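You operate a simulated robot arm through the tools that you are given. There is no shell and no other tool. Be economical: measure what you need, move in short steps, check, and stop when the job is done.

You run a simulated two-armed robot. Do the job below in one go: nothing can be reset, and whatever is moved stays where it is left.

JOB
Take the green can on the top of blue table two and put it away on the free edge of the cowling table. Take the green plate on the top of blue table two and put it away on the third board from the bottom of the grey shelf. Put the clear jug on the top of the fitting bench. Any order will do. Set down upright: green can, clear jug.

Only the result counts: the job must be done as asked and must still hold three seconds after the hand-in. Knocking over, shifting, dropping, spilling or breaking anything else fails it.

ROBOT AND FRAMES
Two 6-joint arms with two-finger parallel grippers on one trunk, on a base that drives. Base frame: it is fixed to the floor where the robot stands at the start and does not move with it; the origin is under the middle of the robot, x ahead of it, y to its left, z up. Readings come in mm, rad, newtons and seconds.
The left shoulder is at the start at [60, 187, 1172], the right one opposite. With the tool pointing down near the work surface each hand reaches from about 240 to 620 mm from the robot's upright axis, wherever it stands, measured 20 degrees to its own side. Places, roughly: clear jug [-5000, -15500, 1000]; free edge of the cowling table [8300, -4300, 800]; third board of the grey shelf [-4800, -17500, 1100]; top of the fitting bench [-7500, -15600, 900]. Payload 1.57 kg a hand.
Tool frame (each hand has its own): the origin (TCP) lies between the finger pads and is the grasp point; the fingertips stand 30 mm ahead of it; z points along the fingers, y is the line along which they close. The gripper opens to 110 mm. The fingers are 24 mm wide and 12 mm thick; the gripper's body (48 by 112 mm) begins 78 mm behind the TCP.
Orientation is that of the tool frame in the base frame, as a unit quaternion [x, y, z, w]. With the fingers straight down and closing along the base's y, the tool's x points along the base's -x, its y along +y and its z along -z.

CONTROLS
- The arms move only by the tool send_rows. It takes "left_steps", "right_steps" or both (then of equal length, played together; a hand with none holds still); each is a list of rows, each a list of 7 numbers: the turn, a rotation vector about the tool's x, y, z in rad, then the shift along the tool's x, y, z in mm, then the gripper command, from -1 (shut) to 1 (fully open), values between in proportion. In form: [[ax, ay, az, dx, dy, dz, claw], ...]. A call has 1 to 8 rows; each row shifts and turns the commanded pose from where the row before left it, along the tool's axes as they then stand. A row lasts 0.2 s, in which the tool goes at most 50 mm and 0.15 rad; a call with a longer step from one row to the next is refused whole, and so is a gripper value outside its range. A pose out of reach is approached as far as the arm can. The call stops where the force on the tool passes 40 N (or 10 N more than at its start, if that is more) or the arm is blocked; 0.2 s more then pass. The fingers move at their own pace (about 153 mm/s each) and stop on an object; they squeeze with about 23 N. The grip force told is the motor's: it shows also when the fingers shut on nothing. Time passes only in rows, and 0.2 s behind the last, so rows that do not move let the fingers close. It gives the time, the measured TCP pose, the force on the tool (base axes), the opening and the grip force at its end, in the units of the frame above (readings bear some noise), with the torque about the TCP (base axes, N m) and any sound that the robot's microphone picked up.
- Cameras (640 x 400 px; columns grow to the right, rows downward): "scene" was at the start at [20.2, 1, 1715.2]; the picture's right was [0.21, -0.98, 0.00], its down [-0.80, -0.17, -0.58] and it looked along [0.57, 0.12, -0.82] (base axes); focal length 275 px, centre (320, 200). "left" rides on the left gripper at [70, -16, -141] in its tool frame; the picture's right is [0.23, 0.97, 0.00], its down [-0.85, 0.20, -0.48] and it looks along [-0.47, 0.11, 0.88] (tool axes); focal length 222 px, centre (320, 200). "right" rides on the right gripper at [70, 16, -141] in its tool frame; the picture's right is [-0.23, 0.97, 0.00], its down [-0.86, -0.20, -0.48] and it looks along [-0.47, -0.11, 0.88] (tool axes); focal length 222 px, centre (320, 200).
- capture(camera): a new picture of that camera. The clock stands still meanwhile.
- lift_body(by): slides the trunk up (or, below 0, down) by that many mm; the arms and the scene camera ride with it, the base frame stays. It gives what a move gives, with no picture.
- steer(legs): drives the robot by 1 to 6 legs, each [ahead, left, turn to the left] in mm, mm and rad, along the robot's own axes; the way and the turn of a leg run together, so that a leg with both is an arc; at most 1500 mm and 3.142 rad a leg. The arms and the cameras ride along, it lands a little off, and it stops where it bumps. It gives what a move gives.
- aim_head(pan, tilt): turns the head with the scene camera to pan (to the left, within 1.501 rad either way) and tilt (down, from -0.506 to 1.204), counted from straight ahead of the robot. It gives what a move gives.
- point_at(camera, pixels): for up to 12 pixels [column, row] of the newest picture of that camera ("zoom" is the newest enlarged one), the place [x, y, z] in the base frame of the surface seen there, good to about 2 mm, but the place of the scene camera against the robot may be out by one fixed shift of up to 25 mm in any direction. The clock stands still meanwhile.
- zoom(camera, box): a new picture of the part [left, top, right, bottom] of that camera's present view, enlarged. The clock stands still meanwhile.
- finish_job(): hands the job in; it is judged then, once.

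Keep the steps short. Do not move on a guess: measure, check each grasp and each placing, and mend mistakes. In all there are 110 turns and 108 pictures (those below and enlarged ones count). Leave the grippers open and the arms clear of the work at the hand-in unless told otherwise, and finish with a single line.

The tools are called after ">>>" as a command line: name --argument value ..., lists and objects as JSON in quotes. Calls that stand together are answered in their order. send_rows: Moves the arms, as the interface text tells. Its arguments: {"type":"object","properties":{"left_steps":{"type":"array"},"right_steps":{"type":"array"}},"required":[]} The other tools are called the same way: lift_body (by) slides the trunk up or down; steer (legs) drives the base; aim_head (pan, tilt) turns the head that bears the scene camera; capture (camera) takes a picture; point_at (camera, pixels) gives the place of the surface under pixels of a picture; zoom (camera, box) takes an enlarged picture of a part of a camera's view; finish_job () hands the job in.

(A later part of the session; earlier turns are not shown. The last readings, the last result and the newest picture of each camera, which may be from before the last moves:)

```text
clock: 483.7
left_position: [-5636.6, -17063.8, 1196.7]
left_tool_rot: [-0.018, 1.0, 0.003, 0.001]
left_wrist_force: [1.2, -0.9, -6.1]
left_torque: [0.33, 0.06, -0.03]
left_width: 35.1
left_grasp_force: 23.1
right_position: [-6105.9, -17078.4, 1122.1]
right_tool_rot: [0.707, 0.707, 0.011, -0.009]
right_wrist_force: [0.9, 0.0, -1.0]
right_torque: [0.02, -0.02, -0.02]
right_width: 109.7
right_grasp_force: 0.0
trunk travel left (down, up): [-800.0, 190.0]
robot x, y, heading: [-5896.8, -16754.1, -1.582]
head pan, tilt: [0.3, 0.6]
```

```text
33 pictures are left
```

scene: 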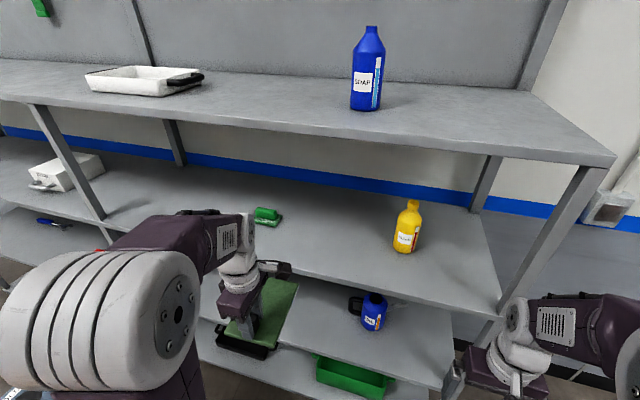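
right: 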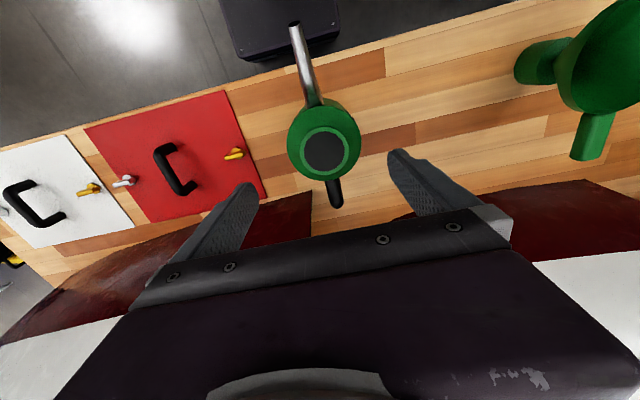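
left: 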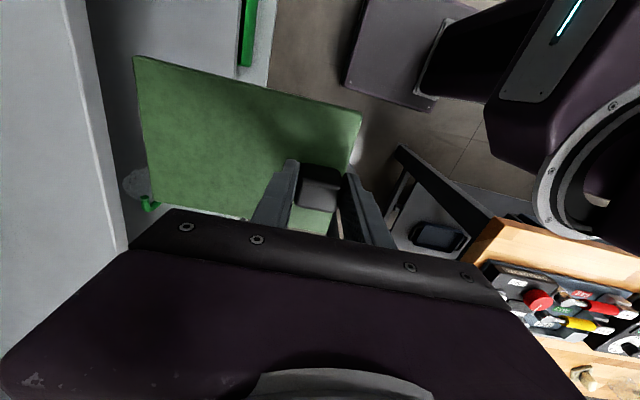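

>>> point_at --camera "left" --pixels '[[40, 300], [60, 200], [30, 100], [90, 150], [115, 240]]'

>>> send_rows --left_steps '[[0, 0, 0, 0, 0, 20, -1], [0, 0, 0, 0, 0, 20, -1]]' --right_steps '[[0, 0, 0, 40, 0, 0, 1], [0, 0, 0, 40, 0, 0, 1]]'

>>> steer --legs '[[190, -60, 0.01]]'

>>> capture --camera "scene"

```text
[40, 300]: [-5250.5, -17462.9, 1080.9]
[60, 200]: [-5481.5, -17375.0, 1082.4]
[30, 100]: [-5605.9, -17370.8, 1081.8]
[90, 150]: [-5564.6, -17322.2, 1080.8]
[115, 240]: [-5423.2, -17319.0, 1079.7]
```

```text
clock: 484.3
left_position: [-5635.1, -17063.7, 1156.7]
left_tool_rot: [-0.019, 1.0, 0.0, 0.0]
left_wrist_force: [0.3, 0.2, -6.1]
left_torque: [0.33, 0.06, -0.03]
left_width: 34.5
left_grasp_force: 22.5
right_position: [-6105.6, -17002.4, 1128.0]
right_tool_rot: [0.707, 0.707, 0.012, -0.009]
right_wrist_force: [1.3, 0.3, 0.4]
right_torque: [-0.02, -0.01, -0.01]
right_width: 110.3
right_grasp_force: 0.1
right hand out of reach, approached as far as the arm can: row 2
trunk travel left (down, up): [-800.0, 190.0]
robot x, y, heading: [-5897.1, -16754.2, -1.58]
head pan, tilt: [0.3, 0.6]
```

```text
clock: 485.9
left_position: [-5692.2, -17246.7, 1157.0]
left_tool_rot: [-0.024, 1.0, 0.001, 0.001]
left_wrist_force: [-0.8, 0.0, -6.2]
left_torque: [0.32, 0.06, -0.02]
left_width: 34.8
left_grasp_force: 23.3
right_position: [-6163.3, -17189.6, 1127.0]
right_tool_rot: [0.704, 0.71, 0.012, -0.009]
right_wrist_force: [0.3, -0.4, 0.0]
right_torque: [-0.02, 0.03, 0.02]
right_width: 109.9
right_grasp_force: 0.1
trunk travel left (down, up): [-800.0, 190.0]
robot x, y, heading: [-5956.7, -16941.1, -1.571]
head pan, tilt: [0.3, 0.6]
```

```text
32 pictures are left
```

scene: 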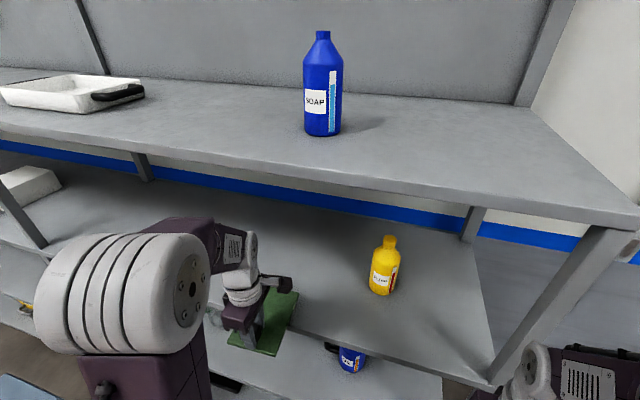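

>>> send_rows --left_steps '[[0, 0, 0, 3, -30, 0, -1], [0, 0, 0, 3, -36, 0, -1], [0, 0, 0, 3, -36, 0, -1], [0, 0, 0, 3, -36, 0, -1], [0, 0, 0, 0, 0, 0, -1]]'

>>> capture --camera "scene"

>>> capture --camera "left"

```text
clock: 487.1
left_position: [-5700.4, -17387.7, 1153.2]
left_tool_rot: [-0.024, 1.0, 0.002, 0.0]
left_wrist_force: [0.1, -0.7, -6.0]
left_torque: [0.34, 0.07, 0.03]
left_width: 34.9
left_grasp_force: 23.4
right_position: [-6164.0, -17191.3, 1126.5]
right_tool_rot: [0.704, 0.71, 0.011, -0.009]
right_wrist_force: [0.7, -0.6, -0.6]
right_torque: [-0.01, 0.04, -0.02]
right_width: 110.1
right_grasp_force: 0.0
trunk travel left (down, up): [-800.0, 190.0]
robot x, y, heading: [-5960.7, -16944.4, -1.57]
head pan, tilt: [0.3, 0.6]
```

```text
31 pictures are left
```

scene: 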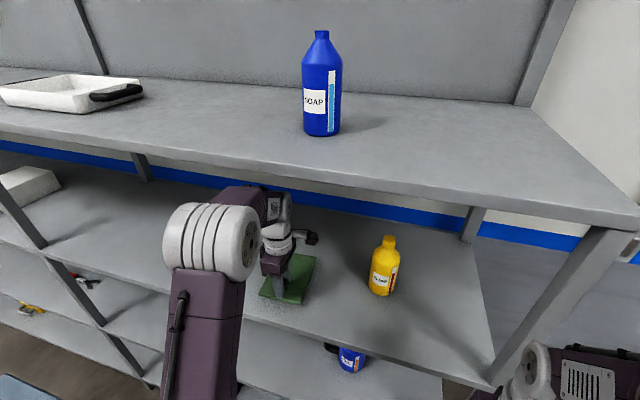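

```text
30 pictures are left
```

left: 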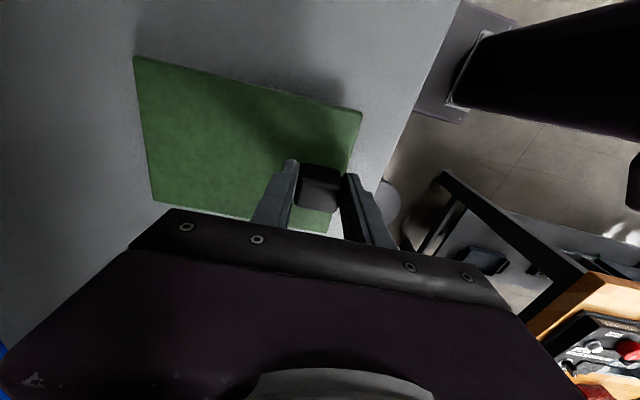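

>>> point_at --camera "left" --pixels '[[358, 130], [400, 130], [415, 95], [370, 160]]'

>>> send_rows --left_steps '[[0, 0, 0, 0, 0, 8, -1], [0, 0, 0, 0, 0, 6, -1], [0, 0, 0, 0, 0, 4, -1], [0, 0, 0, 0, 0, 3, -1], [0, 0, 0, 0, 0, 2, -1], [0, 0, 0, 0, 0, 0, -1]]'

```text
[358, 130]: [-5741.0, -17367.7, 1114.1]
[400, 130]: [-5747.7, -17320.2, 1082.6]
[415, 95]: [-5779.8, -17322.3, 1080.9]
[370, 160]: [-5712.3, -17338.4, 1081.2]
```

```text
clock: 488.5
left_position: [-5697.8, -17387.1, 1132.3]
left_tool_rot: [-0.024, 1.0, 0.002, 0.0]
left_wrist_force: [1.6, -0.6, -0.2]
left_torque: [-0.37, -0.36, 0.08]
left_width: 34.4
left_grasp_force: 22.9
right_position: [-6164.9, -17191.6, 1126.9]
right_tool_rot: [0.704, 0.71, 0.012, -0.01]
right_wrist_force: [0.5, -0.5, 0.3]
right_torque: [0.02, 0.04, 0.02]
right_width: 110.1
right_grasp_force: 0.0
trunk travel left (down, up): [-800.0, 190.0]
robot x, y, heading: [-5959.1, -16939.4, -1.573]
head pan, tilt: [0.3, 0.6]
```

Plate rests on the board. Release, slip sideways off the knob, and draw straight out.

>>> send_rows --left_steps '[[0, 0, 0, 0, 0, 1, -1], [0, 0, 0, 0, 0, 0, 0.2], [0, 0, 0, 0, 0, 0, 0.2], [0, 0, 0, 0, 0, -6, 0.2], [0, 0, 0, -30, 0, -4, 0.2], [0, 0, 0, -30, 0, 0, 0.2], [0, 0, 0, 0, 0, -8, 0.2], [0, 0, 0, 0, 0, 0, 0.2]]'

>>> capture --camera "left"

```text
clock: 490.3
left_position: [-5638.4, -17383.5, 1149.0]
left_tool_rot: [-0.024, 1.0, 0.001, 0.0]
left_wrist_force: [-0.6, 0.9, 0.0]
left_torque: [-0.01, -0.02, -0.01]
left_width: 66.2
left_grasp_force: 0.1
right_position: [-6164.1, -17191.8, 1127.8]
right_tool_rot: [0.704, 0.71, 0.012, -0.009]
right_wrist_force: [-0.3, -0.4, 0.4]
right_torque: [0.01, -0.03, 0.01]
right_width: 110.2
right_grasp_force: 0.0
trunk travel left (down, up): [-800.0, 190.0]
robot x, y, heading: [-5957.6, -16940.2, -1.571]
head pan, tilt: [0.3, 0.6]
```

```text
29 pictures are left
```

left: 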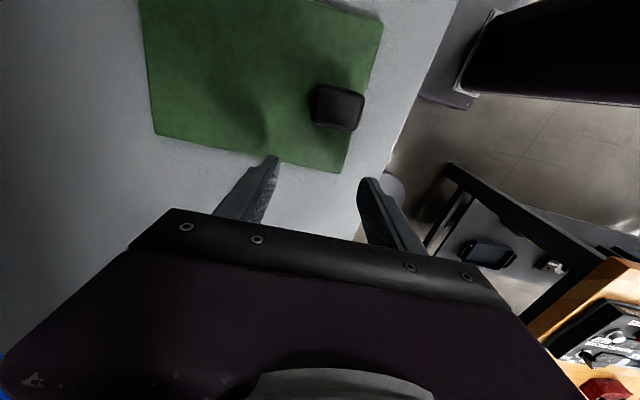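

>>> send_rows --left_steps '[[0, 0, 0, 0, 40, 0, 0.2], [0, 0, 0, 0, 45, 0, 0.2], [0, 0, 0, 0, 45, 0, 1], [0, 0, 0, 0, 45, 0, 1]]'

>>> steer --legs '[[-200, 0, 0]]'

>>> aim_head --pan 1.5 --tilt 0.5

>>> capture --camera "scene"

>>> point_at --camera "scene" --pixels '[[300, 350], [300, 300], [320, 250], [340, 220], [350, 200], [280, 200], [250, 150], [150, 150], [200, 250], [380, 180], [100, 200]]'

```text
clock: 491.3
left_position: [-5647.4, -17206.5, 1151.0]
left_tool_rot: [-0.023, 1.0, 0.001, 0.0]
left_wrist_force: [0.0, -0.4, -0.9]
left_torque: [-0.06, -0.01, 0.03]
left_width: 110.1
left_grasp_force: 0.0
right_position: [-6165.2, -17189.9, 1127.6]
right_tool_rot: [0.704, 0.71, 0.011, -0.007]
right_wrist_force: [-0.3, -0.2, 0.6]
right_torque: [-0.04, 0.0, 0.0]
right_width: 110.0
right_grasp_force: 0.0
trunk travel left (down, up): [-800.0, 190.0]
robot x, y, heading: [-5959.8, -16943.2, -1.568]
head pan, tilt: [0.3, 0.6]
```

```text
clock: 492.9
left_position: [-5648.0, -17014.2, 1148.9]
left_tool_rot: [-0.024, 1.0, 0.003, -0.001]
left_wrist_force: [0.1, -0.2, -0.1]
left_torque: [0.0, 0.01, -0.01]
left_width: 110.2
left_grasp_force: 0.1
right_position: [-6164.7, -16995.6, 1126.7]
right_tool_rot: [0.704, 0.71, 0.013, -0.01]
right_wrist_force: [0.0, -0.3, -1.0]
right_torque: [0.04, 0.0, 0.0]
right_width: 110.0
right_grasp_force: 0.1
trunk travel left (down, up): [-800.0, 190.0]
robot x, y, heading: [-5958.2, -16744.2, -1.569]
head pan, tilt: [0.3, 0.6]
```

```text
clock: 494.3
left_position: [-5646.7, -17011.4, 1149.7]
left_tool_rot: [-0.025, 1.0, 0.001, 0.0]
left_wrist_force: [-0.6, 0.2, 0.2]
left_torque: [0.03, -0.03, 0.02]
left_width: 110.2
left_grasp_force: 0.0
right_position: [-6163.6, -16993.7, 1127.4]
right_tool_rot: [0.703, 0.711, 0.013, -0.009]
right_wrist_force: [-0.5, 0.1, 0.1]
right_torque: [0.03, -0.04, -0.01]
right_width: 109.9
right_grasp_force: 0.1
trunk travel left (down, up): [-800.0, 190.0]
robot x, y, heading: [-5958.0, -16743.1, -1.572]
head pan, tilt: [1.499, 0.499]
```

```text
28 pictures are left
```

scene: 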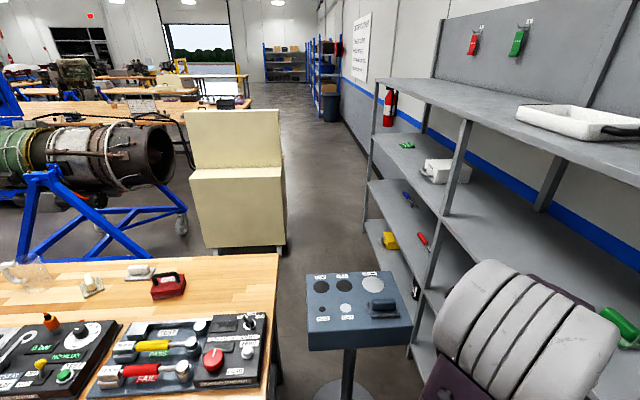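

```text
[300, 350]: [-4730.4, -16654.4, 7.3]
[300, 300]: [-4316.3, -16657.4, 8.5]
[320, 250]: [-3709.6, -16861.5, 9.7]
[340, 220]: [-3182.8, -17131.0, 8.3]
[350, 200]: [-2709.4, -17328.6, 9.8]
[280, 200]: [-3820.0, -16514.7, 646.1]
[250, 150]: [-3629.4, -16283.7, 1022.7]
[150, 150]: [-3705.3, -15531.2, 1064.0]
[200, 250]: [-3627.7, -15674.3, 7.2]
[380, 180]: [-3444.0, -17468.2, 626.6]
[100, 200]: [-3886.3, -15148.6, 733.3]
```

>>> point_at --camera "scene" --pixels '[[276, 256], [120, 262], [30, 265], [45, 290], [310, 345], [410, 335], [308, 277], [340, 390], [190, 200], [200, 245], [180, 232], [283, 245]]'

>>> aim_head --pan 1.5 --tilt 0.95

>>> capture --camera "scene"

```text
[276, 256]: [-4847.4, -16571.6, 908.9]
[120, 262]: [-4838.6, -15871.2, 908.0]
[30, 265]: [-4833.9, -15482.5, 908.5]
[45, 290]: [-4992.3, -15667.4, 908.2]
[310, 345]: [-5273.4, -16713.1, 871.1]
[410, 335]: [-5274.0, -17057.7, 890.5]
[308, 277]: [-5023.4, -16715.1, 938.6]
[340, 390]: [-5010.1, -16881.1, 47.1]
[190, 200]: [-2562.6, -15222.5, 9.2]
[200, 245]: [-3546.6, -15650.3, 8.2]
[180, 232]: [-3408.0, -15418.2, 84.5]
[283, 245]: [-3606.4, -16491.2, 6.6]
```

```text
clock: 495.2
left_position: [-5647.0, -17012.0, 1150.9]
left_tool_rot: [-0.024, 1.0, 0.001, 0.0]
left_wrist_force: [-0.1, 0.0, 0.4]
left_torque: [0.0, 0.01, -0.01]
left_width: 110.0
left_grasp_force: 0.0
right_position: [-6163.8, -16995.3, 1127.3]
right_tool_rot: [0.703, 0.711, 0.012, -0.009]
right_wrist_force: [-0.7, -0.3, 0.6]
right_torque: [0.01, 0.02, -0.03]
right_width: 110.1
right_grasp_force: 0.1
trunk travel left (down, up): [-800.0, 190.0]
robot x, y, heading: [-5957.7, -16742.5, -1.568]
head pan, tilt: [1.499, 0.949]
```

```text
27 pictures are left
```

scene: 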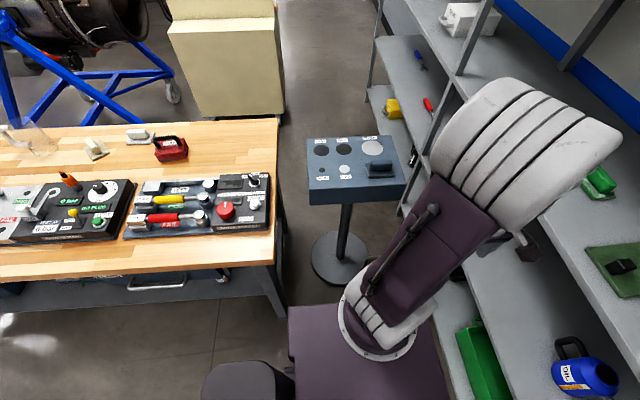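

>>> zoom --camera "scene" --box '[0, 90, 120, 180]'

>>> point_at --camera "zoom" --pixels '[[200, 220], [170, 190], [240, 310], [60, 210], [300, 290], [500, 250], [330, 200], [100, 330]]'

>>> point_at --camera "scene" --pixels '[[275, 262], [10, 280], [130, 270]]'

```text
4.44 times, centred on (60, 135) of scene
```

zoom: 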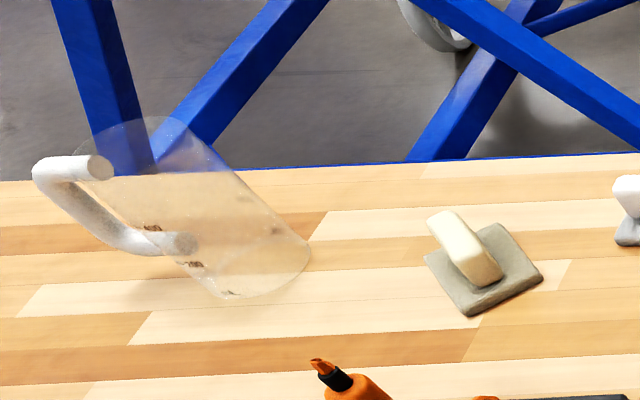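

```text
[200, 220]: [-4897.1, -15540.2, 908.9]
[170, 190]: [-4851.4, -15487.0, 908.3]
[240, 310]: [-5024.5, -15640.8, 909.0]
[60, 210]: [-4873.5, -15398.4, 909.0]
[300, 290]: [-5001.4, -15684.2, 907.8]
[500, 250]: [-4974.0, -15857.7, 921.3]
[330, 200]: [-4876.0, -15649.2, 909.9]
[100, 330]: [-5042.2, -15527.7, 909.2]
```

```text
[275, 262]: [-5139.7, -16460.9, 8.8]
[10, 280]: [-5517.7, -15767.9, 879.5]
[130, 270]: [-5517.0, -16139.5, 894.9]
```

The jug stands at the bench's far (east) edge; a pedestal blocks the south, so I go round the north end. Raise the left hand and drive there, facing west.

>>> send_rows --left_steps '[[0, 0, 0, 10, 0, -35, 1], [0, 0, 0, 25, 0, -35, 1], [0, 0, 0, 25, 0, 0, 1]]'

>>> steer --legs '[[-200, -250, 0], [-1400, 0, 0], [-1350, 0, 0], [0, 0, -1.571], [-900, 0, 0]]'

>>> aim_head --pan 1.5 --tilt 0.5

>>> capture --camera "scene"

```text
clock: 496.0
left_position: [-5708.0, -17014.4, 1217.9]
left_tool_rot: [-0.025, 1.0, 0.002, 0.001]
left_wrist_force: [0.2, 0.2, -0.5]
left_torque: [0.0, 0.01, 0.05]
left_width: 109.9
left_grasp_force: 0.1
right_position: [-6163.2, -16995.1, 1125.7]
right_tool_rot: [0.703, 0.711, 0.012, -0.009]
right_wrist_force: [-0.5, -1.1, -0.3]
right_torque: [0.03, 0.02, -0.01]
right_width: 110.2
right_grasp_force: 0.0
trunk travel left (down, up): [-800.0, 190.0]
robot x, y, heading: [-5956.9, -16743.8, -1.567]
head pan, tilt: [1.499, 0.949]
```

```text
clock: 519.3
left_position: [-5603.5, -14036.9, 1218.9]
left_tool_rot: [0.68, 0.733, 0.002, 0.002]
left_wrist_force: [0.7, -0.3, -0.1]
left_torque: [0.02, 0.01, 0.0]
left_width: 110.0
left_grasp_force: 0.1
right_position: [-5593.8, -13580.2, 1126.0]
right_tool_rot: [1.0, 0.018, 0.015, 0.002]
right_wrist_force: [-0.4, -0.2, 0.1]
right_torque: [0.02, -0.01, 0.02]
right_width: 109.8
right_grasp_force: 0.1
trunk travel left (down, up): [-800.0, 190.0]
robot x, y, heading: [-5338.0, -13779.9, -3.113]
head pan, tilt: [1.499, 0.949]
```

```text
clock: 520.2
left_position: [-5602.0, -14037.8, 1220.2]
left_tool_rot: [0.68, 0.733, 0.001, 0.001]
left_wrist_force: [-0.5, 0.8, 0.0]
left_torque: [0.02, 0.02, -0.01]
left_width: 109.9
left_grasp_force: 0.1
right_position: [-5592.6, -13580.0, 1128.0]
right_tool_rot: [1.0, 0.019, 0.015, 0.003]
right_wrist_force: [0.5, 0.3, -0.9]
right_torque: [0.01, -0.02, 0.01]
right_width: 110.1
right_grasp_force: 0.0
trunk travel left (down, up): [-800.0, 190.0]
robot x, y, heading: [-5336.8, -13776.9, -3.113]
head pan, tilt: [1.499, 0.499]
```

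```text
25 pictures are left
```

scene: 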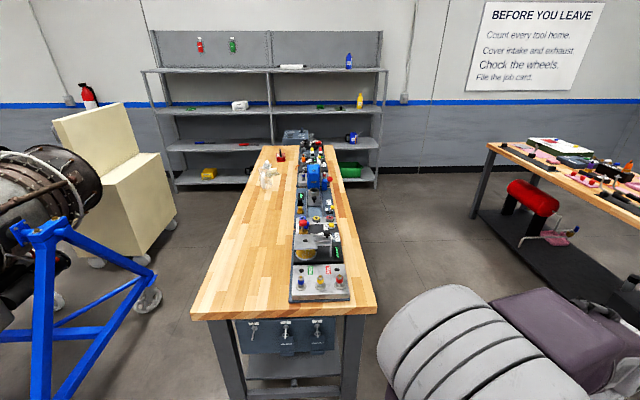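

>>> point_at --camera "scene" --pixels '[[150, 300], [145, 308], [158, 272], [192, 318], [242, 200], [190, 250], [170, 290], [165, 205], [110, 350], [60, 390], [165, 350]]'

>>> zoom --camera "scene" --box '[220, 130, 340, 230]'

```text
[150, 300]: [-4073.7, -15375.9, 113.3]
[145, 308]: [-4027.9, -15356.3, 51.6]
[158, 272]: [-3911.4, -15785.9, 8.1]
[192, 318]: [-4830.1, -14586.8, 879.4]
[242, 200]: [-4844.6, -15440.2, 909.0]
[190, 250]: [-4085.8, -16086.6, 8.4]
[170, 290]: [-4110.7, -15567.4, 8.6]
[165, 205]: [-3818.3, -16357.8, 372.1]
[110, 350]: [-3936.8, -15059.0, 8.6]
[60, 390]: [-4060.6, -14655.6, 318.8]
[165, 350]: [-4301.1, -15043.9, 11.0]
```

```text
4.00 times, centred on (280, 180) of scene
```

zoom: 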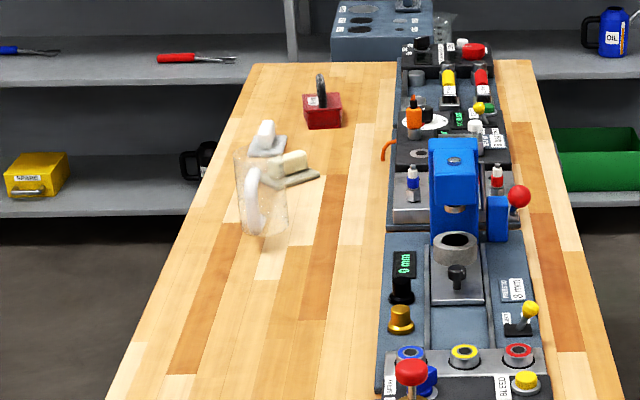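

>>> zoom --camera "scene" --box '[270, 160, 294, 192]'

>>> zoom --camera "scene" --box '[256, 155, 296, 195]'

>>> point_at --camera "zoom" --pixels '[[300, 180], [260, 240], [250, 300], [260, 350], [300, 140], [200, 340], [420, 360]]'

```text
12.50 times, centred on (282, 176) of scene
```

zoom: 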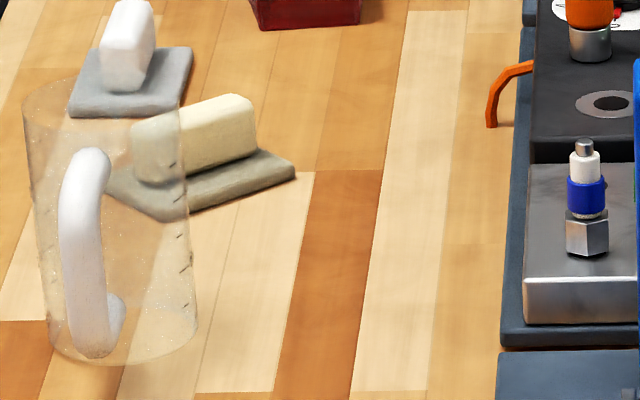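

```text
10.00 times, centred on (276, 175) of scene
```

zoom: 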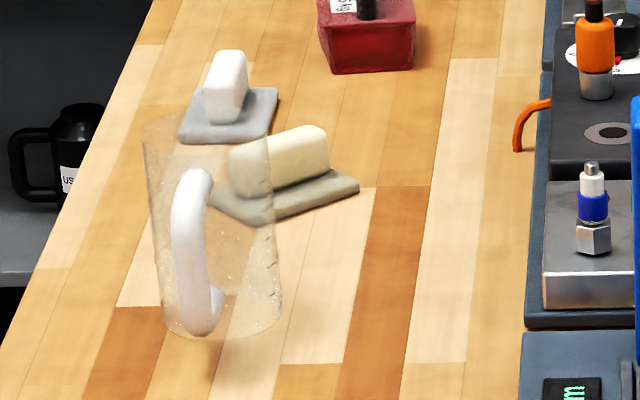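

```text
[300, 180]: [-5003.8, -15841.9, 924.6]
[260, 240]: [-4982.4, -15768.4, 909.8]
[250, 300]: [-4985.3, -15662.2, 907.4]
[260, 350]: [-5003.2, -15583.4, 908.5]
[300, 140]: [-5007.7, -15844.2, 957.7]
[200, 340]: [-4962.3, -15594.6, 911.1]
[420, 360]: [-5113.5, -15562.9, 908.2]
```

>>> steer --legs '[[-790, 0, -0.03], [0, 750, 0]]'

>>> aim_head --pan 1.3 --tilt 0.9

>>> capture --camera "scene"

```text
clock: 528.1
left_position: [-4821.1, -14771.1, 1219.0]
left_tool_rot: [0.69, 0.724, 0.001, 0.002]
left_wrist_force: [-0.2, -0.1, 0.2]
left_torque: [-0.03, -0.02, 0.01]
left_width: 110.2
left_grasp_force: 0.1
right_position: [-4800.2, -14314.8, 1126.5]
right_tool_rot: [1.0, 0.005, 0.015, 0.002]
right_wrist_force: [0.4, 0.7, -0.1]
right_torque: [0.01, 0.0, -0.04]
right_width: 109.8
right_grasp_force: 0.0
trunk travel left (down, up): [-800.0, 190.0]
robot x, y, heading: [-4548.7, -14520.5, -3.139]
head pan, tilt: [1.499, 0.499]
```

```text
clock: 529.0
left_position: [-4820.8, -14771.1, 1218.3]
left_tool_rot: [0.69, 0.724, 0.001, 0.002]
left_wrist_force: [-0.7, 0.7, -0.2]
left_torque: [-0.02, 0.01, 0.0]
left_width: 109.9
left_grasp_force: 0.0
right_position: [-4800.9, -14315.7, 1127.1]
right_tool_rot: [1.0, 0.004, 0.015, 0.002]
right_wrist_force: [-0.3, -0.4, 0.4]
right_torque: [0.02, 0.01, 0.02]
right_width: 109.9
right_grasp_force: 0.1
trunk travel left (down, up): [-800.0, 190.0]
robot x, y, heading: [-4550.7, -14520.5, -3.135]
head pan, tilt: [1.3, 0.901]
```

```text
21 pictures are left
```

scene: 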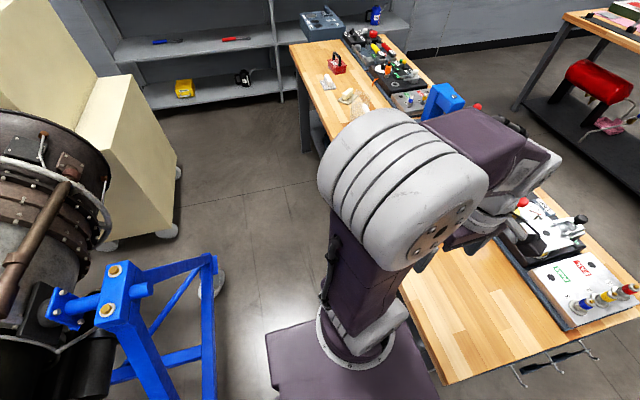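

>>> steer --legs '[[-8, 500, 0], [0, 450, 0]]'

>>> capture --camera "left"

```text
clock: 534.2
left_position: [-4802.8, -15715.3, 1219.6]
left_tool_rot: [0.686, 0.728, 0.0, 0.002]
left_wrist_force: [-0.2, -0.1, 0.0]
left_torque: [-0.02, 0.02, -0.01]
left_width: 110.3
left_grasp_force: 0.0
right_position: [-4787.5, -15259.0, 1126.1]
right_tool_rot: [1.0, 0.011, 0.015, 0.002]
right_wrist_force: [-0.6, -0.2, 0.2]
right_torque: [-0.02, 0.01, 0.03]
right_width: 110.1
right_grasp_force: 0.1
trunk travel left (down, up): [-800.0, 190.0]
robot x, y, heading: [-4533.3, -15464.2, -3.124]
head pan, tilt: [1.3, 0.901]
```

```text
20 pictures are left
```

left: 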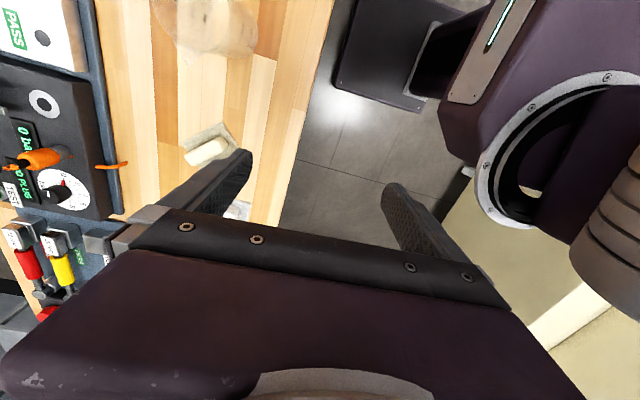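

>>> send_rows --left_steps '[[0, 0, 0, 19, -41, 0, 1], [0, 0, 0, 19, -41, 0, 1], [0, 0, 0, 19, -41, 0, 1], [0, 0, 0, 18, -40, 0, 1], [0, 0, 0, 0, 0, 0, 1]]'

>>> zoom --camera "left" --box '[200, 60, 440, 210]'

```text
clock: 535.4
left_position: [-4969.6, -15651.2, 1218.5]
left_tool_rot: [0.685, 0.729, 0.001, 0.001]
left_wrist_force: [1.0, -0.1, -0.2]
left_torque: [0.02, 0.01, -0.01]
left_width: 110.1
left_grasp_force: 0.0
right_position: [-4787.5, -15258.7, 1126.4]
right_tool_rot: [1.0, 0.012, 0.015, 0.002]
right_wrist_force: [0.5, -0.2, 0.1]
right_torque: [0.03, 0.01, 0.0]
right_width: 109.9
right_grasp_force: 0.0
trunk travel left (down, up): [-800.0, 190.0]
robot x, y, heading: [-4534.3, -15460.7, -3.129]
head pan, tilt: [1.3, 0.901]
```

```text
2.67 times, centred on (320, 135) of left
```

zoom: 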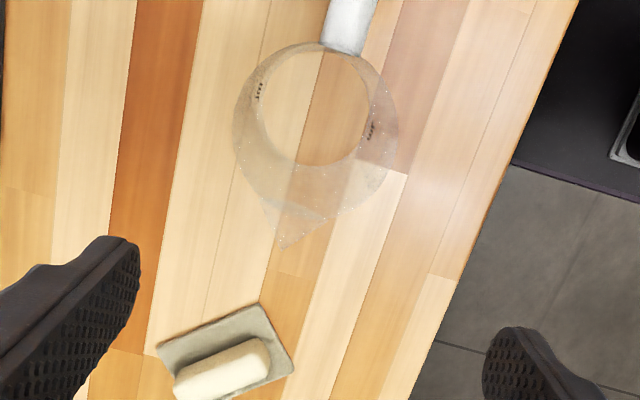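

>>> point_at --camera "zoom" --pixels '[[257, 105], [369, 105], [313, 50], [313, 164], [313, 107], [350, 20], [345, 40], [335, 10], [372, 10], [210, 360]]'

```text
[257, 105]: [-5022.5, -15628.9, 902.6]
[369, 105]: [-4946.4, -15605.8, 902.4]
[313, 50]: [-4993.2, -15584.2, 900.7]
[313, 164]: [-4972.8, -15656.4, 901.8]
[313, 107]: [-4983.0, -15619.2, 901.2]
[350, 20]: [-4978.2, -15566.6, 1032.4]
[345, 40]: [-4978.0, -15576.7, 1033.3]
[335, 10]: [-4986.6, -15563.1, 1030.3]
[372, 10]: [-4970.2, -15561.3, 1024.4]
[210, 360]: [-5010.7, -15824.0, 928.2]
```

>>> send_rows --left_steps '[[0, 0, 0, 33, -12, 0, 1], [0, 0, 0, 0, 0, 40, 1], [0, 0, 0, 0, 0, 40, 1], [0, 0, 0, 0, 0, 40, 1], [0, 0, 0, 0, 0, 0, 1]]'

>>> capture --camera "left"

```text
clock: 536.6
left_position: [-4980.5, -15619.4, 1098.5]
left_tool_rot: [0.685, 0.729, 0.001, 0.001]
left_wrist_force: [0.4, 0.5, 0.7]
left_torque: [0.02, 0.02, 0.01]
left_width: 109.9
left_grasp_force: 0.0
right_position: [-4787.1, -15259.9, 1128.1]
right_tool_rot: [1.0, 0.012, 0.015, 0.002]
right_wrist_force: [0.1, 0.7, -0.4]
right_torque: [-0.01, 0.03, 0.0]
right_width: 110.1
right_grasp_force: 0.0
trunk travel left (down, up): [-800.0, 190.0]
robot x, y, heading: [-4536.2, -15461.7, -3.129]
head pan, tilt: [1.3, 0.901]
```

```text
18 pictures are left
```

left: 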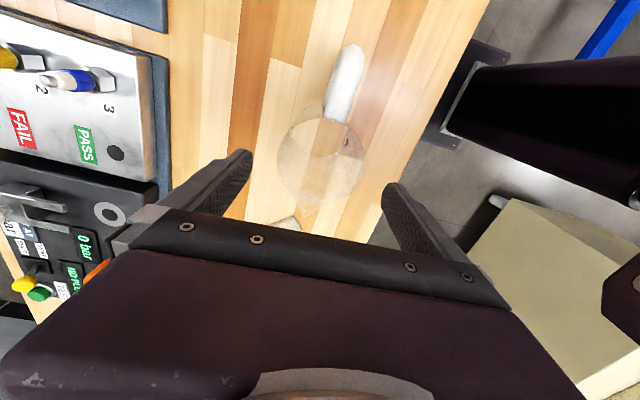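

Jug lies centred between the fingers. Descend and close.

>>> send_rows --left_steps '[[0, 0, 0, 0, -3, 30, 1], [0, 0, 0, 0, 0, 28, 1], [0, 0, 0, 0, 0, 25, 1], [0, 0, 0, 0, 0, 18, 1], [0, 0, 0, 0, 0, 0, 1], [0, 0, 0, 0, 0, 0, 0.6], [0, 0, 0, 0, 0, 0, -1], [0, 0, 0, 0, 0, 0, -1]]'

>>> send_rows --left_steps '[[0, 0, 0, 0, 0, 0, -1], [0, 0, 0, 0, 0, 0, -1]]'

>>> capture --camera "left"

```text
clock: 538.4
left_position: [-4984.6, -15618.5, 997.1]
left_tool_rot: [0.685, 0.728, 0.002, 0.002]
left_wrist_force: [0.6, -0.5, 0.4]
left_torque: [0.0, 0.0, -0.04]
left_width: 82.8
left_grasp_force: 22.9
right_position: [-4787.0, -15260.1, 1127.4]
right_tool_rot: [1.0, 0.011, 0.015, 0.003]
right_wrist_force: [0.0, -0.1, -0.2]
right_torque: [0.02, 0.01, -0.01]
right_width: 109.8
right_grasp_force: 0.1
trunk travel left (down, up): [-800.0, 190.0]
robot x, y, heading: [-4535.8, -15462.2, -3.125]
head pan, tilt: [1.3, 0.901]
```

```text
clock: 539.0
left_position: [-4987.0, -15618.5, 997.7]
left_tool_rot: [0.685, 0.728, 0.002, 0.001]
left_wrist_force: [0.3, 0.6, -0.1]
left_torque: [-0.01, 0.02, -0.04]
left_width: 82.9
left_grasp_force: 23.2
right_position: [-4787.9, -15260.2, 1127.3]
right_tool_rot: [1.0, 0.012, 0.015, 0.002]
right_wrist_force: [0.6, 0.2, -0.5]
right_torque: [0.03, -0.02, 0.01]
right_width: 110.0
right_grasp_force: 0.0
trunk travel left (down, up): [-800.0, 190.0]
robot x, y, heading: [-4534.2, -15460.6, -3.129]
head pan, tilt: [1.3, 0.901]
```

```text
17 pictures are left
```

left: 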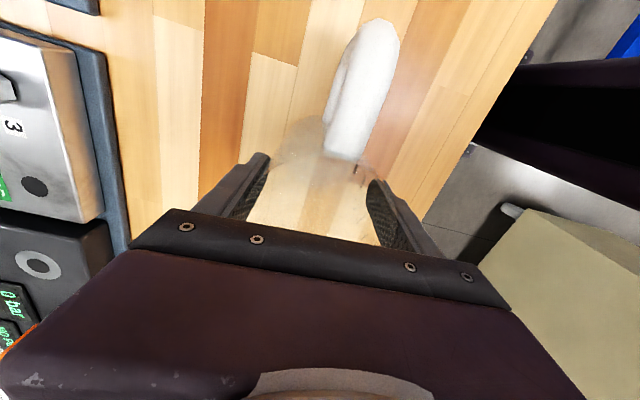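

Gripped at 83 mm. Lift and draw in, then check.

>>> send_rows --left_steps '[[0, 0, 0, 0, 0, -15, -1], [0, 0, 0, 0, 0, -35, -1], [0, 0, 0, 0, 0, -45, -1], [0, 0, 0, 0, 0, -45, -1], [0, 0, 0, 0, 0, -45, -1], [0, 0, 0, 0, 0, -35, -1], [0, 0, 0, 0, 0, 0, -1]]'

>>> send_rows --left_steps '[[0, 0, 0, 0, 40, 0, -1], [0, 0, 0, 0, 40, 0, -1], [0, 0, 0, 0, 40, 0, -1], [0, 0, 0, 0, 40, 0, -1], [0, 0, 0, 0, 0, 0, -1]]'

>>> capture --camera "left"

```text
clock: 540.6
left_position: [-4984.8, -15619.6, 1219.0]
left_tool_rot: [0.685, 0.729, 0.002, 0.001]
left_wrist_force: [0.6, 0.2, -0.2]
left_torque: [0.03, 0.0, 0.0]
left_width: 82.7
left_grasp_force: 22.8
right_position: [-4789.5, -15259.9, 1127.2]
right_tool_rot: [1.0, 0.011, 0.016, 0.002]
right_wrist_force: [0.4, 0.2, -0.3]
right_torque: [0.01, -0.01, 0.0]
right_width: 109.9
right_grasp_force: 0.0
trunk travel left (down, up): [-800.0, 190.0]
robot x, y, heading: [-4533.0, -15463.6, -3.126]
head pan, tilt: [1.3, 0.901]
```

```text
clock: 541.8
left_position: [-4824.5, -15610.0, 1219.3]
left_tool_rot: [0.685, 0.728, 0.002, 0.002]
left_wrist_force: [-0.9, 0.2, -1.0]
left_torque: [-0.03, 0.0, -0.03]
left_width: 82.6
left_grasp_force: 23.4
right_position: [-4789.0, -15259.9, 1127.2]
right_tool_rot: [1.0, 0.011, 0.016, 0.002]
right_wrist_force: [0.5, -0.3, 0.2]
right_torque: [-0.02, 0.0, 0.01]
right_width: 110.3
right_grasp_force: 0.1
trunk travel left (down, up): [-800.0, 190.0]
robot x, y, heading: [-4536.9, -15461.2, -3.126]
head pan, tilt: [1.3, 0.901]
```

```text
16 pictures are left
```

left: 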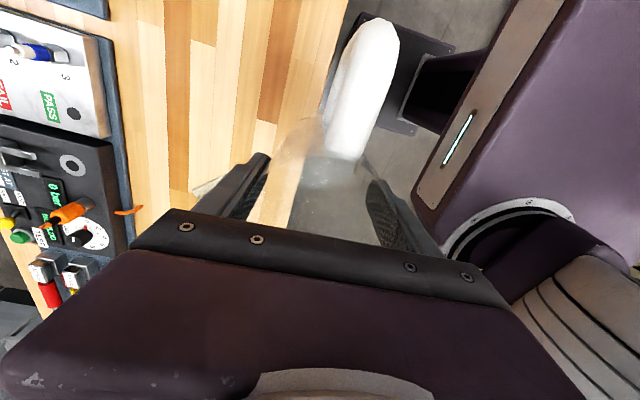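

>>> steer --legs '[[0, -850, -0.015], [0, -830, 0], [1000, 0, 0], [1000, 0, 0]]'

>>> aim_head --pan 0.9 --tilt 0.45

>>> capture --camera "scene"

```text
clock: 560.0
left_position: [-6813.5, -13847.9, 1219.1]
left_tool_rot: [0.7, 0.714, 0.001, 0.001]
left_wrist_force: [-0.2, 0.9, -1.3]
left_torque: [-0.04, -0.01, 0.01]
left_width: 82.4
left_grasp_force: 22.9
right_position: [-6762.4, -13500.3, 1126.4]
right_tool_rot: [1.0, -0.009, 0.015, 0.002]
right_wrist_force: [0.2, -0.2, 0.0]
right_torque: [0.02, -0.01, -0.01]
right_width: 109.7
right_grasp_force: 0.0
trunk travel left (down, up): [-800.0, 190.0]
robot x, y, heading: [-6520.6, -13714.1, 3.114]
head pan, tilt: [1.3, 0.901]
```

```text
clock: 560.9
left_position: [-6814.3, -13848.1, 1218.9]
left_tool_rot: [0.7, 0.714, 0.002, 0.002]
left_wrist_force: [-0.4, 0.2, -0.8]
left_torque: [0.0, 0.03, 0.0]
left_width: 82.8
left_grasp_force: 23.1
right_position: [-6763.3, -13499.3, 1127.5]
right_tool_rot: [1.0, -0.009, 0.015, 0.001]
right_wrist_force: [-0.5, -0.6, -0.5]
right_torque: [0.06, 0.0, 0.0]
right_width: 110.0
right_grasp_force: 0.0
trunk travel left (down, up): [-800.0, 190.0]
robot x, y, heading: [-6520.0, -13711.9, 3.118]
head pan, tilt: [0.901, 0.45]
```

```text
15 pictures are left
```

scene: 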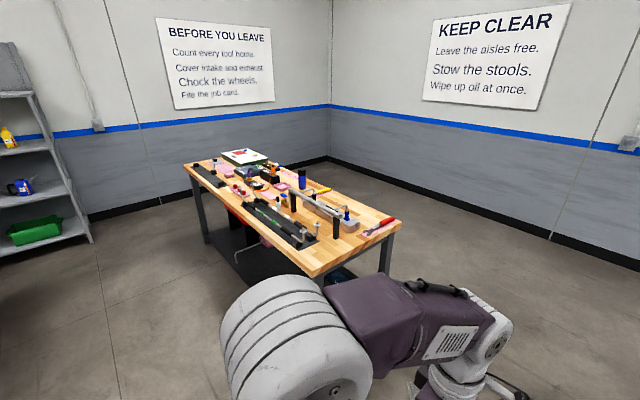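

>>> zoom --camera "scene" --box '[175, 140, 415, 290]'

>>> point_at --camera "zoom" --pixels '[[390, 355], [595, 220], [440, 300], [370, 280], [340, 290], [470, 260], [540, 230], [200, 170], [250, 120], [390, 300], [490, 230], [350, 130]]'

```text
2.67 times, centred on (295, 215) of scene
```

zoom: 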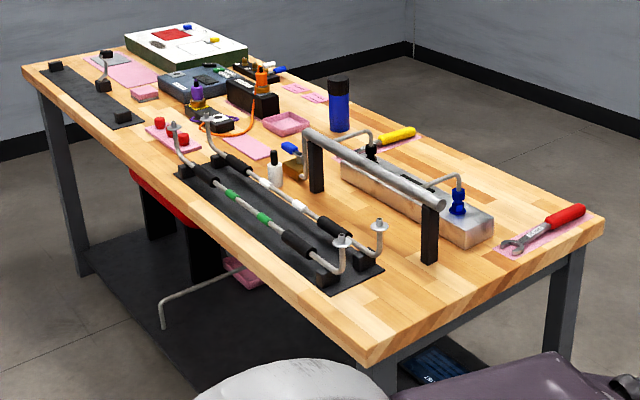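

```text
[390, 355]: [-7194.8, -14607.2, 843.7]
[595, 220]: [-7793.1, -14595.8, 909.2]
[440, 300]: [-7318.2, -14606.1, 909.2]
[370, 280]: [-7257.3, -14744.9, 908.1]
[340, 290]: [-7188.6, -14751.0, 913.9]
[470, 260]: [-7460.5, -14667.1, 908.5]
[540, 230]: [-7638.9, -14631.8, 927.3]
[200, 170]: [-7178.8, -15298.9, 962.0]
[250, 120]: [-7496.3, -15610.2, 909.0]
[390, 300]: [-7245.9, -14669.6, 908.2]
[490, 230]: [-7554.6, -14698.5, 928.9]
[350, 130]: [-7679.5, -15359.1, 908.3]
```

>>> point_at --camera "zoom" --pixels '[[430, 255], [420, 262], [438, 200], [340, 262], [378, 225], [383, 265], [345, 240], [355, 285], [365, 355], [310, 280], [445, 205], [400, 320]]'

```text
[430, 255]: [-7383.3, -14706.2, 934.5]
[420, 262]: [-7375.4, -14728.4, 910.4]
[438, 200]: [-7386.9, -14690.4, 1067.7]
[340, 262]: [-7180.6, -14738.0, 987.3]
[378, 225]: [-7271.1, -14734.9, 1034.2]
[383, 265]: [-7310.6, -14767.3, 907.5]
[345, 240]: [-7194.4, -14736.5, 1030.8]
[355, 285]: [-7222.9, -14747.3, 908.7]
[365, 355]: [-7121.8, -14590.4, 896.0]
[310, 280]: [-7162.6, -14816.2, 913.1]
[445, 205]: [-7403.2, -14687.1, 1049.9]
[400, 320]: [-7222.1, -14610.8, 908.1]
```

Free corner found near (-7240,-14660) on the fitting bench. Drive alongside it.

>>> steer --legs '[[0, 0, 0.023], [0, 800, 0], [260, 0, 0]]'

>>> send_rows --left_steps '[[0, 0, 0, 0, -30, 0, -1], [0, 0, 0, 0, -30, 0, -1]]'

>>> capture --camera "left"

>>> aim_head --pan 0.3 --tilt 0.85

>>> capture --camera "scene"

```text
clock: 567.0
left_position: [-7069.7, -14657.2, 1220.2]
left_tool_rot: [0.693, 0.721, 0.002, 0.002]
left_wrist_force: [0.6, 1.0, -0.8]
left_torque: [0.01, 0.04, -0.01]
left_width: 82.4
left_grasp_force: 22.5
right_position: [-7025.5, -14310.7, 1127.5]
right_tool_rot: [1.0, 0.001, 0.015, 0.002]
right_wrist_force: [0.4, -0.7, -0.4]
right_torque: [0.0, 0.02, -0.01]
right_width: 110.4
right_grasp_force: 0.2
trunk travel left (down, up): [-800.0, 190.0]
robot x, y, heading: [-6783.7, -14513.4, 3.138]
head pan, tilt: [0.901, 0.45]
```

```text
clock: 567.6
left_position: [-7133.2, -14663.3, 1217.5]
left_tool_rot: [0.693, 0.721, 0.002, 0.002]
left_wrist_force: [0.0, 0.1, -1.5]
left_torque: [0.01, -0.05, 0.0]
left_width: 82.4
left_grasp_force: 22.8
right_position: [-7029.5, -14308.4, 1126.5]
right_tool_rot: [1.0, 0.002, 0.016, 0.001]
right_wrist_force: [-0.3, 0.4, -0.2]
right_torque: [0.0, -0.02, 0.02]
right_width: 110.0
right_grasp_force: 0.0
trunk travel left (down, up): [-800.0, 190.0]
robot x, y, heading: [-6778.3, -14517.1, 3.131]
head pan, tilt: [0.901, 0.45]
```

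```text
13 pictures are left
```

left: 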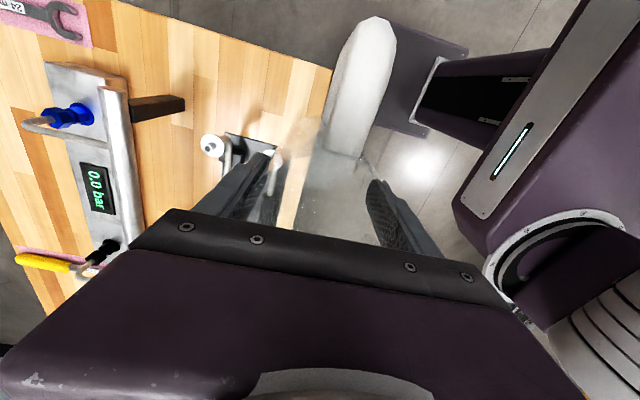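

```text
clock: 568.6
left_position: [-7133.2, -14661.8, 1218.5]
left_tool_rot: [0.692, 0.722, 0.002, 0.001]
left_wrist_force: [0.1, 0.3, -1.1]
left_torque: [-0.02, 0.03, -0.01]
left_width: 82.5
left_grasp_force: 23.2
right_position: [-7027.3, -14309.6, 1126.3]
right_tool_rot: [1.0, 0.002, 0.015, 0.002]
right_wrist_force: [-0.2, 0.0, 0.0]
right_torque: [-0.02, -0.01, -0.04]
right_width: 110.1
right_grasp_force: 0.1
trunk travel left (down, up): [-800.0, 190.0]
robot x, y, heading: [-6782.6, -14515.7, 3.138]
head pan, tilt: [0.3, 0.85]
```

```text
12 pictures are left
```

scene: 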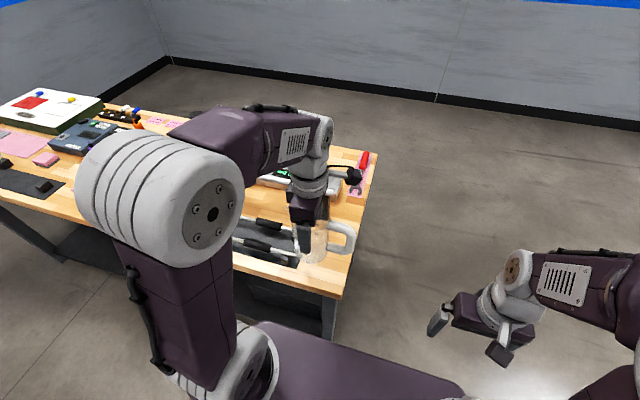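

>>> point_at --camera "left" --pixels '[[212, 148], [155, 105], [180, 108], [230, 45], [320, 75], [250, 90], [265, 150], [245, 135], [115, 90], [130, 180], [225, 165]]'

```text
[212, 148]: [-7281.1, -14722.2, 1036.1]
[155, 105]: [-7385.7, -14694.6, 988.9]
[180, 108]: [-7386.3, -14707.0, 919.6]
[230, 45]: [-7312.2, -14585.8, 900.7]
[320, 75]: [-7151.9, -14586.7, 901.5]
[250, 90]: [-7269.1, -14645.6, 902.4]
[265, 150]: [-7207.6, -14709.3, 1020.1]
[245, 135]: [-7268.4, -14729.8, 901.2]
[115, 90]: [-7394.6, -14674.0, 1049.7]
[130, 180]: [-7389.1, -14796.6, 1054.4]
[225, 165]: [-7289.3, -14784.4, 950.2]
```

>>> send_rows --left_steps '[[0, 0, 0, 10, -38, 0, -1], [0, 0, 0, 10, -38, 0, -1], [0, 0, 0, 9, -36, 0, -1], [0, 0, 0, 0, 0, 20, -1], [0, 0, 0, 0, 0, 30, -1], [0, 0, 0, 0, 0, 20, -1], [0, 0, 0, 0, 0, 0, -1]]'

>>> capture --camera "left"

>>> zoom --camera "scene" --box '[210, 140, 390, 290]'

```text
clock: 570.2
left_position: [-7246.1, -14636.8, 1148.6]
left_tool_rot: [0.692, 0.722, 0.002, 0.001]
left_wrist_force: [0.2, 0.1, -1.3]
left_torque: [-0.04, 0.0, 0.01]
left_width: 82.4
left_grasp_force: 23.6
right_position: [-7028.7, -14309.8, 1126.2]
right_tool_rot: [1.0, 0.001, 0.015, 0.002]
right_wrist_force: [0.2, 0.8, 0.3]
right_torque: [-0.02, 0.01, 0.01]
right_width: 110.0
right_grasp_force: 0.3
trunk travel left (down, up): [-800.0, 190.0]
robot x, y, heading: [-6777.0, -14515.3, 3.14]
head pan, tilt: [0.3, 0.85]
```

```text
11 pictures are left
```

left: 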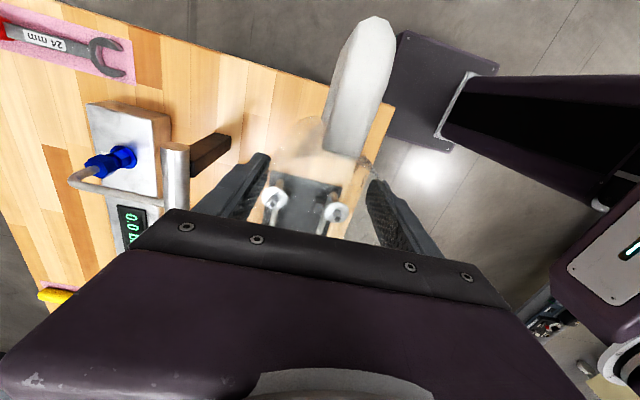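

```text
2.67 times, centred on (300, 215) of scene
```

zoom: 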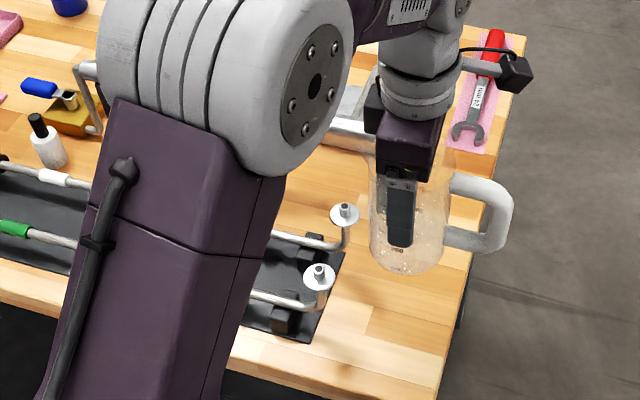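

>>> point_at --camera "left" --pixels '[[272, 196], [335, 210], [273, 186], [335, 201], [290, 130], [330, 100], [200, 150]]'

>>> send_rows --left_steps '[[0, 0, 0, 0, 0, 30, -1], [0, 0, 0, 0, 0, 30, -1], [0, 0, 0, 0, 0, 15, -1], [0, 0, 0, 0, 0, 0, -1]]'

>>> zoom --camera "scene" --box '[270, 180, 370, 290]'

```text
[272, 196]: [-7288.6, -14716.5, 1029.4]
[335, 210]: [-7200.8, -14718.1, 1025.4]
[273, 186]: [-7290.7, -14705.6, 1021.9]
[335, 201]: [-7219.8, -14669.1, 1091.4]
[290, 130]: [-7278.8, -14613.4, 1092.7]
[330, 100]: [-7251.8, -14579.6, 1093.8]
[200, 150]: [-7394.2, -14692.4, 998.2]
```

```text
clock: 571.2
left_position: [-7244.5, -14635.8, 1071.8]
left_tool_rot: [0.692, 0.722, 0.002, 0.002]
left_wrist_force: [-0.2, -0.1, -2.1]
left_torque: [-0.03, 0.01, 0.03]
left_width: 82.6
left_grasp_force: 23.0
right_position: [-7027.4, -14309.0, 1126.3]
right_tool_rot: [1.0, 0.001, 0.015, 0.002]
right_wrist_force: [-0.2, -0.9, 0.6]
right_torque: [-0.06, -0.01, -0.02]
right_width: 109.8
right_grasp_force: 0.0
trunk travel left (down, up): [-800.0, 190.0]
robot x, y, heading: [-6779.0, -14515.4, 3.138]
head pan, tilt: [0.3, 0.85]
```

```text
3.64 times, centred on (320, 235) of scene
```

zoom: 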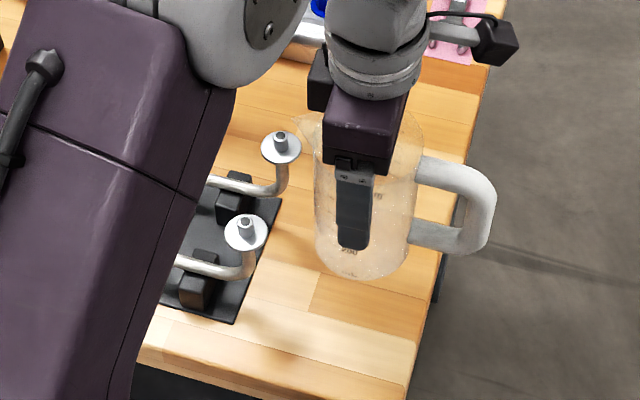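

>>> send_rows --left_steps '[[0, 0, 0, 0, 0, 25, -1], [0, 0, 0, 0, 0, 22, -1], [0, 0, 0, 0, 0, 14, -1], [0, 0, 0, 0, 0, 6, -1], [0, 0, 0, 0, 0, 4, -1], [0, 0, 0, 0, 0, 2, -1], [0, 0, 0, 0, 0, 0, -1]]'

>>> zoom --camera "scene" --box '[270, 180, 370, 290]'

```text
clock: 572.8
left_position: [-7245.4, -14637.0, 1001.4]
left_tool_rot: [0.692, 0.722, 0.002, 0.001]
left_wrist_force: [-0.5, -0.7, -0.6]
left_torque: [0.0, -0.02, -0.03]
left_width: 82.7
left_grasp_force: 23.3
right_position: [-7028.0, -14308.7, 1126.2]
right_tool_rot: [1.0, 0.002, 0.015, 0.002]
right_wrist_force: [0.6, 0.3, -0.1]
right_torque: [-0.01, -0.01, -0.02]
right_width: 110.3
right_grasp_force: 0.0
trunk travel left (down, up): [-800.0, 190.0]
robot x, y, heading: [-6782.8, -14518.5, 3.136]
head pan, tilt: [0.3, 0.85]
```

```text
3.64 times, centred on (320, 235) of scene
```

zoom: 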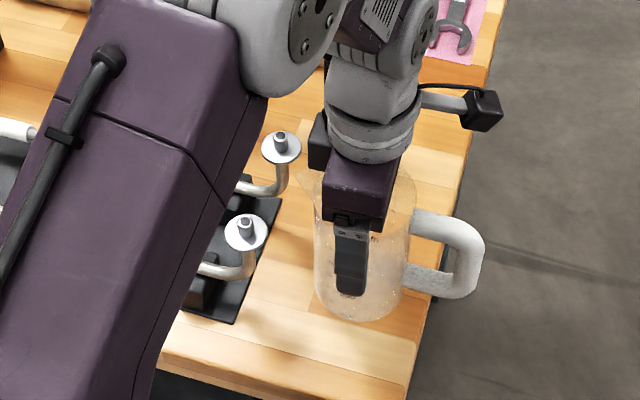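

Lower the last few mm to contact.

>>> send_rows --left_steps '[[0, 0, 0, 0, 0, 1.5, -1], [0, 0, 0, 0, 0, 1.5, -1], [0, 0, 0, 0, 0, 1, -1], [0, 0, 0, 0, 0, 0, -1]]'

```text
clock: 573.8
left_position: [-7243.1, -14636.3, 996.2]
left_tool_rot: [0.692, 0.722, 0.0, 0.0]
left_wrist_force: [-0.3, -0.5, 12.2]
left_torque: [-0.09, 0.27, -0.07]
left_width: 82.6
left_grasp_force: 22.9
right_position: [-7026.7, -14308.9, 1126.9]
right_tool_rot: [1.0, 0.002, 0.015, 0.002]
right_wrist_force: [-1.1, 0.1, -0.3]
right_torque: [0.02, 0.01, -0.02]
right_width: 109.9
right_grasp_force: 0.1
trunk travel left (down, up): [-800.0, 190.0]
robot x, y, heading: [-6778.5, -14516.0, 3.136]
head pan, tilt: [0.3, 0.85]
```

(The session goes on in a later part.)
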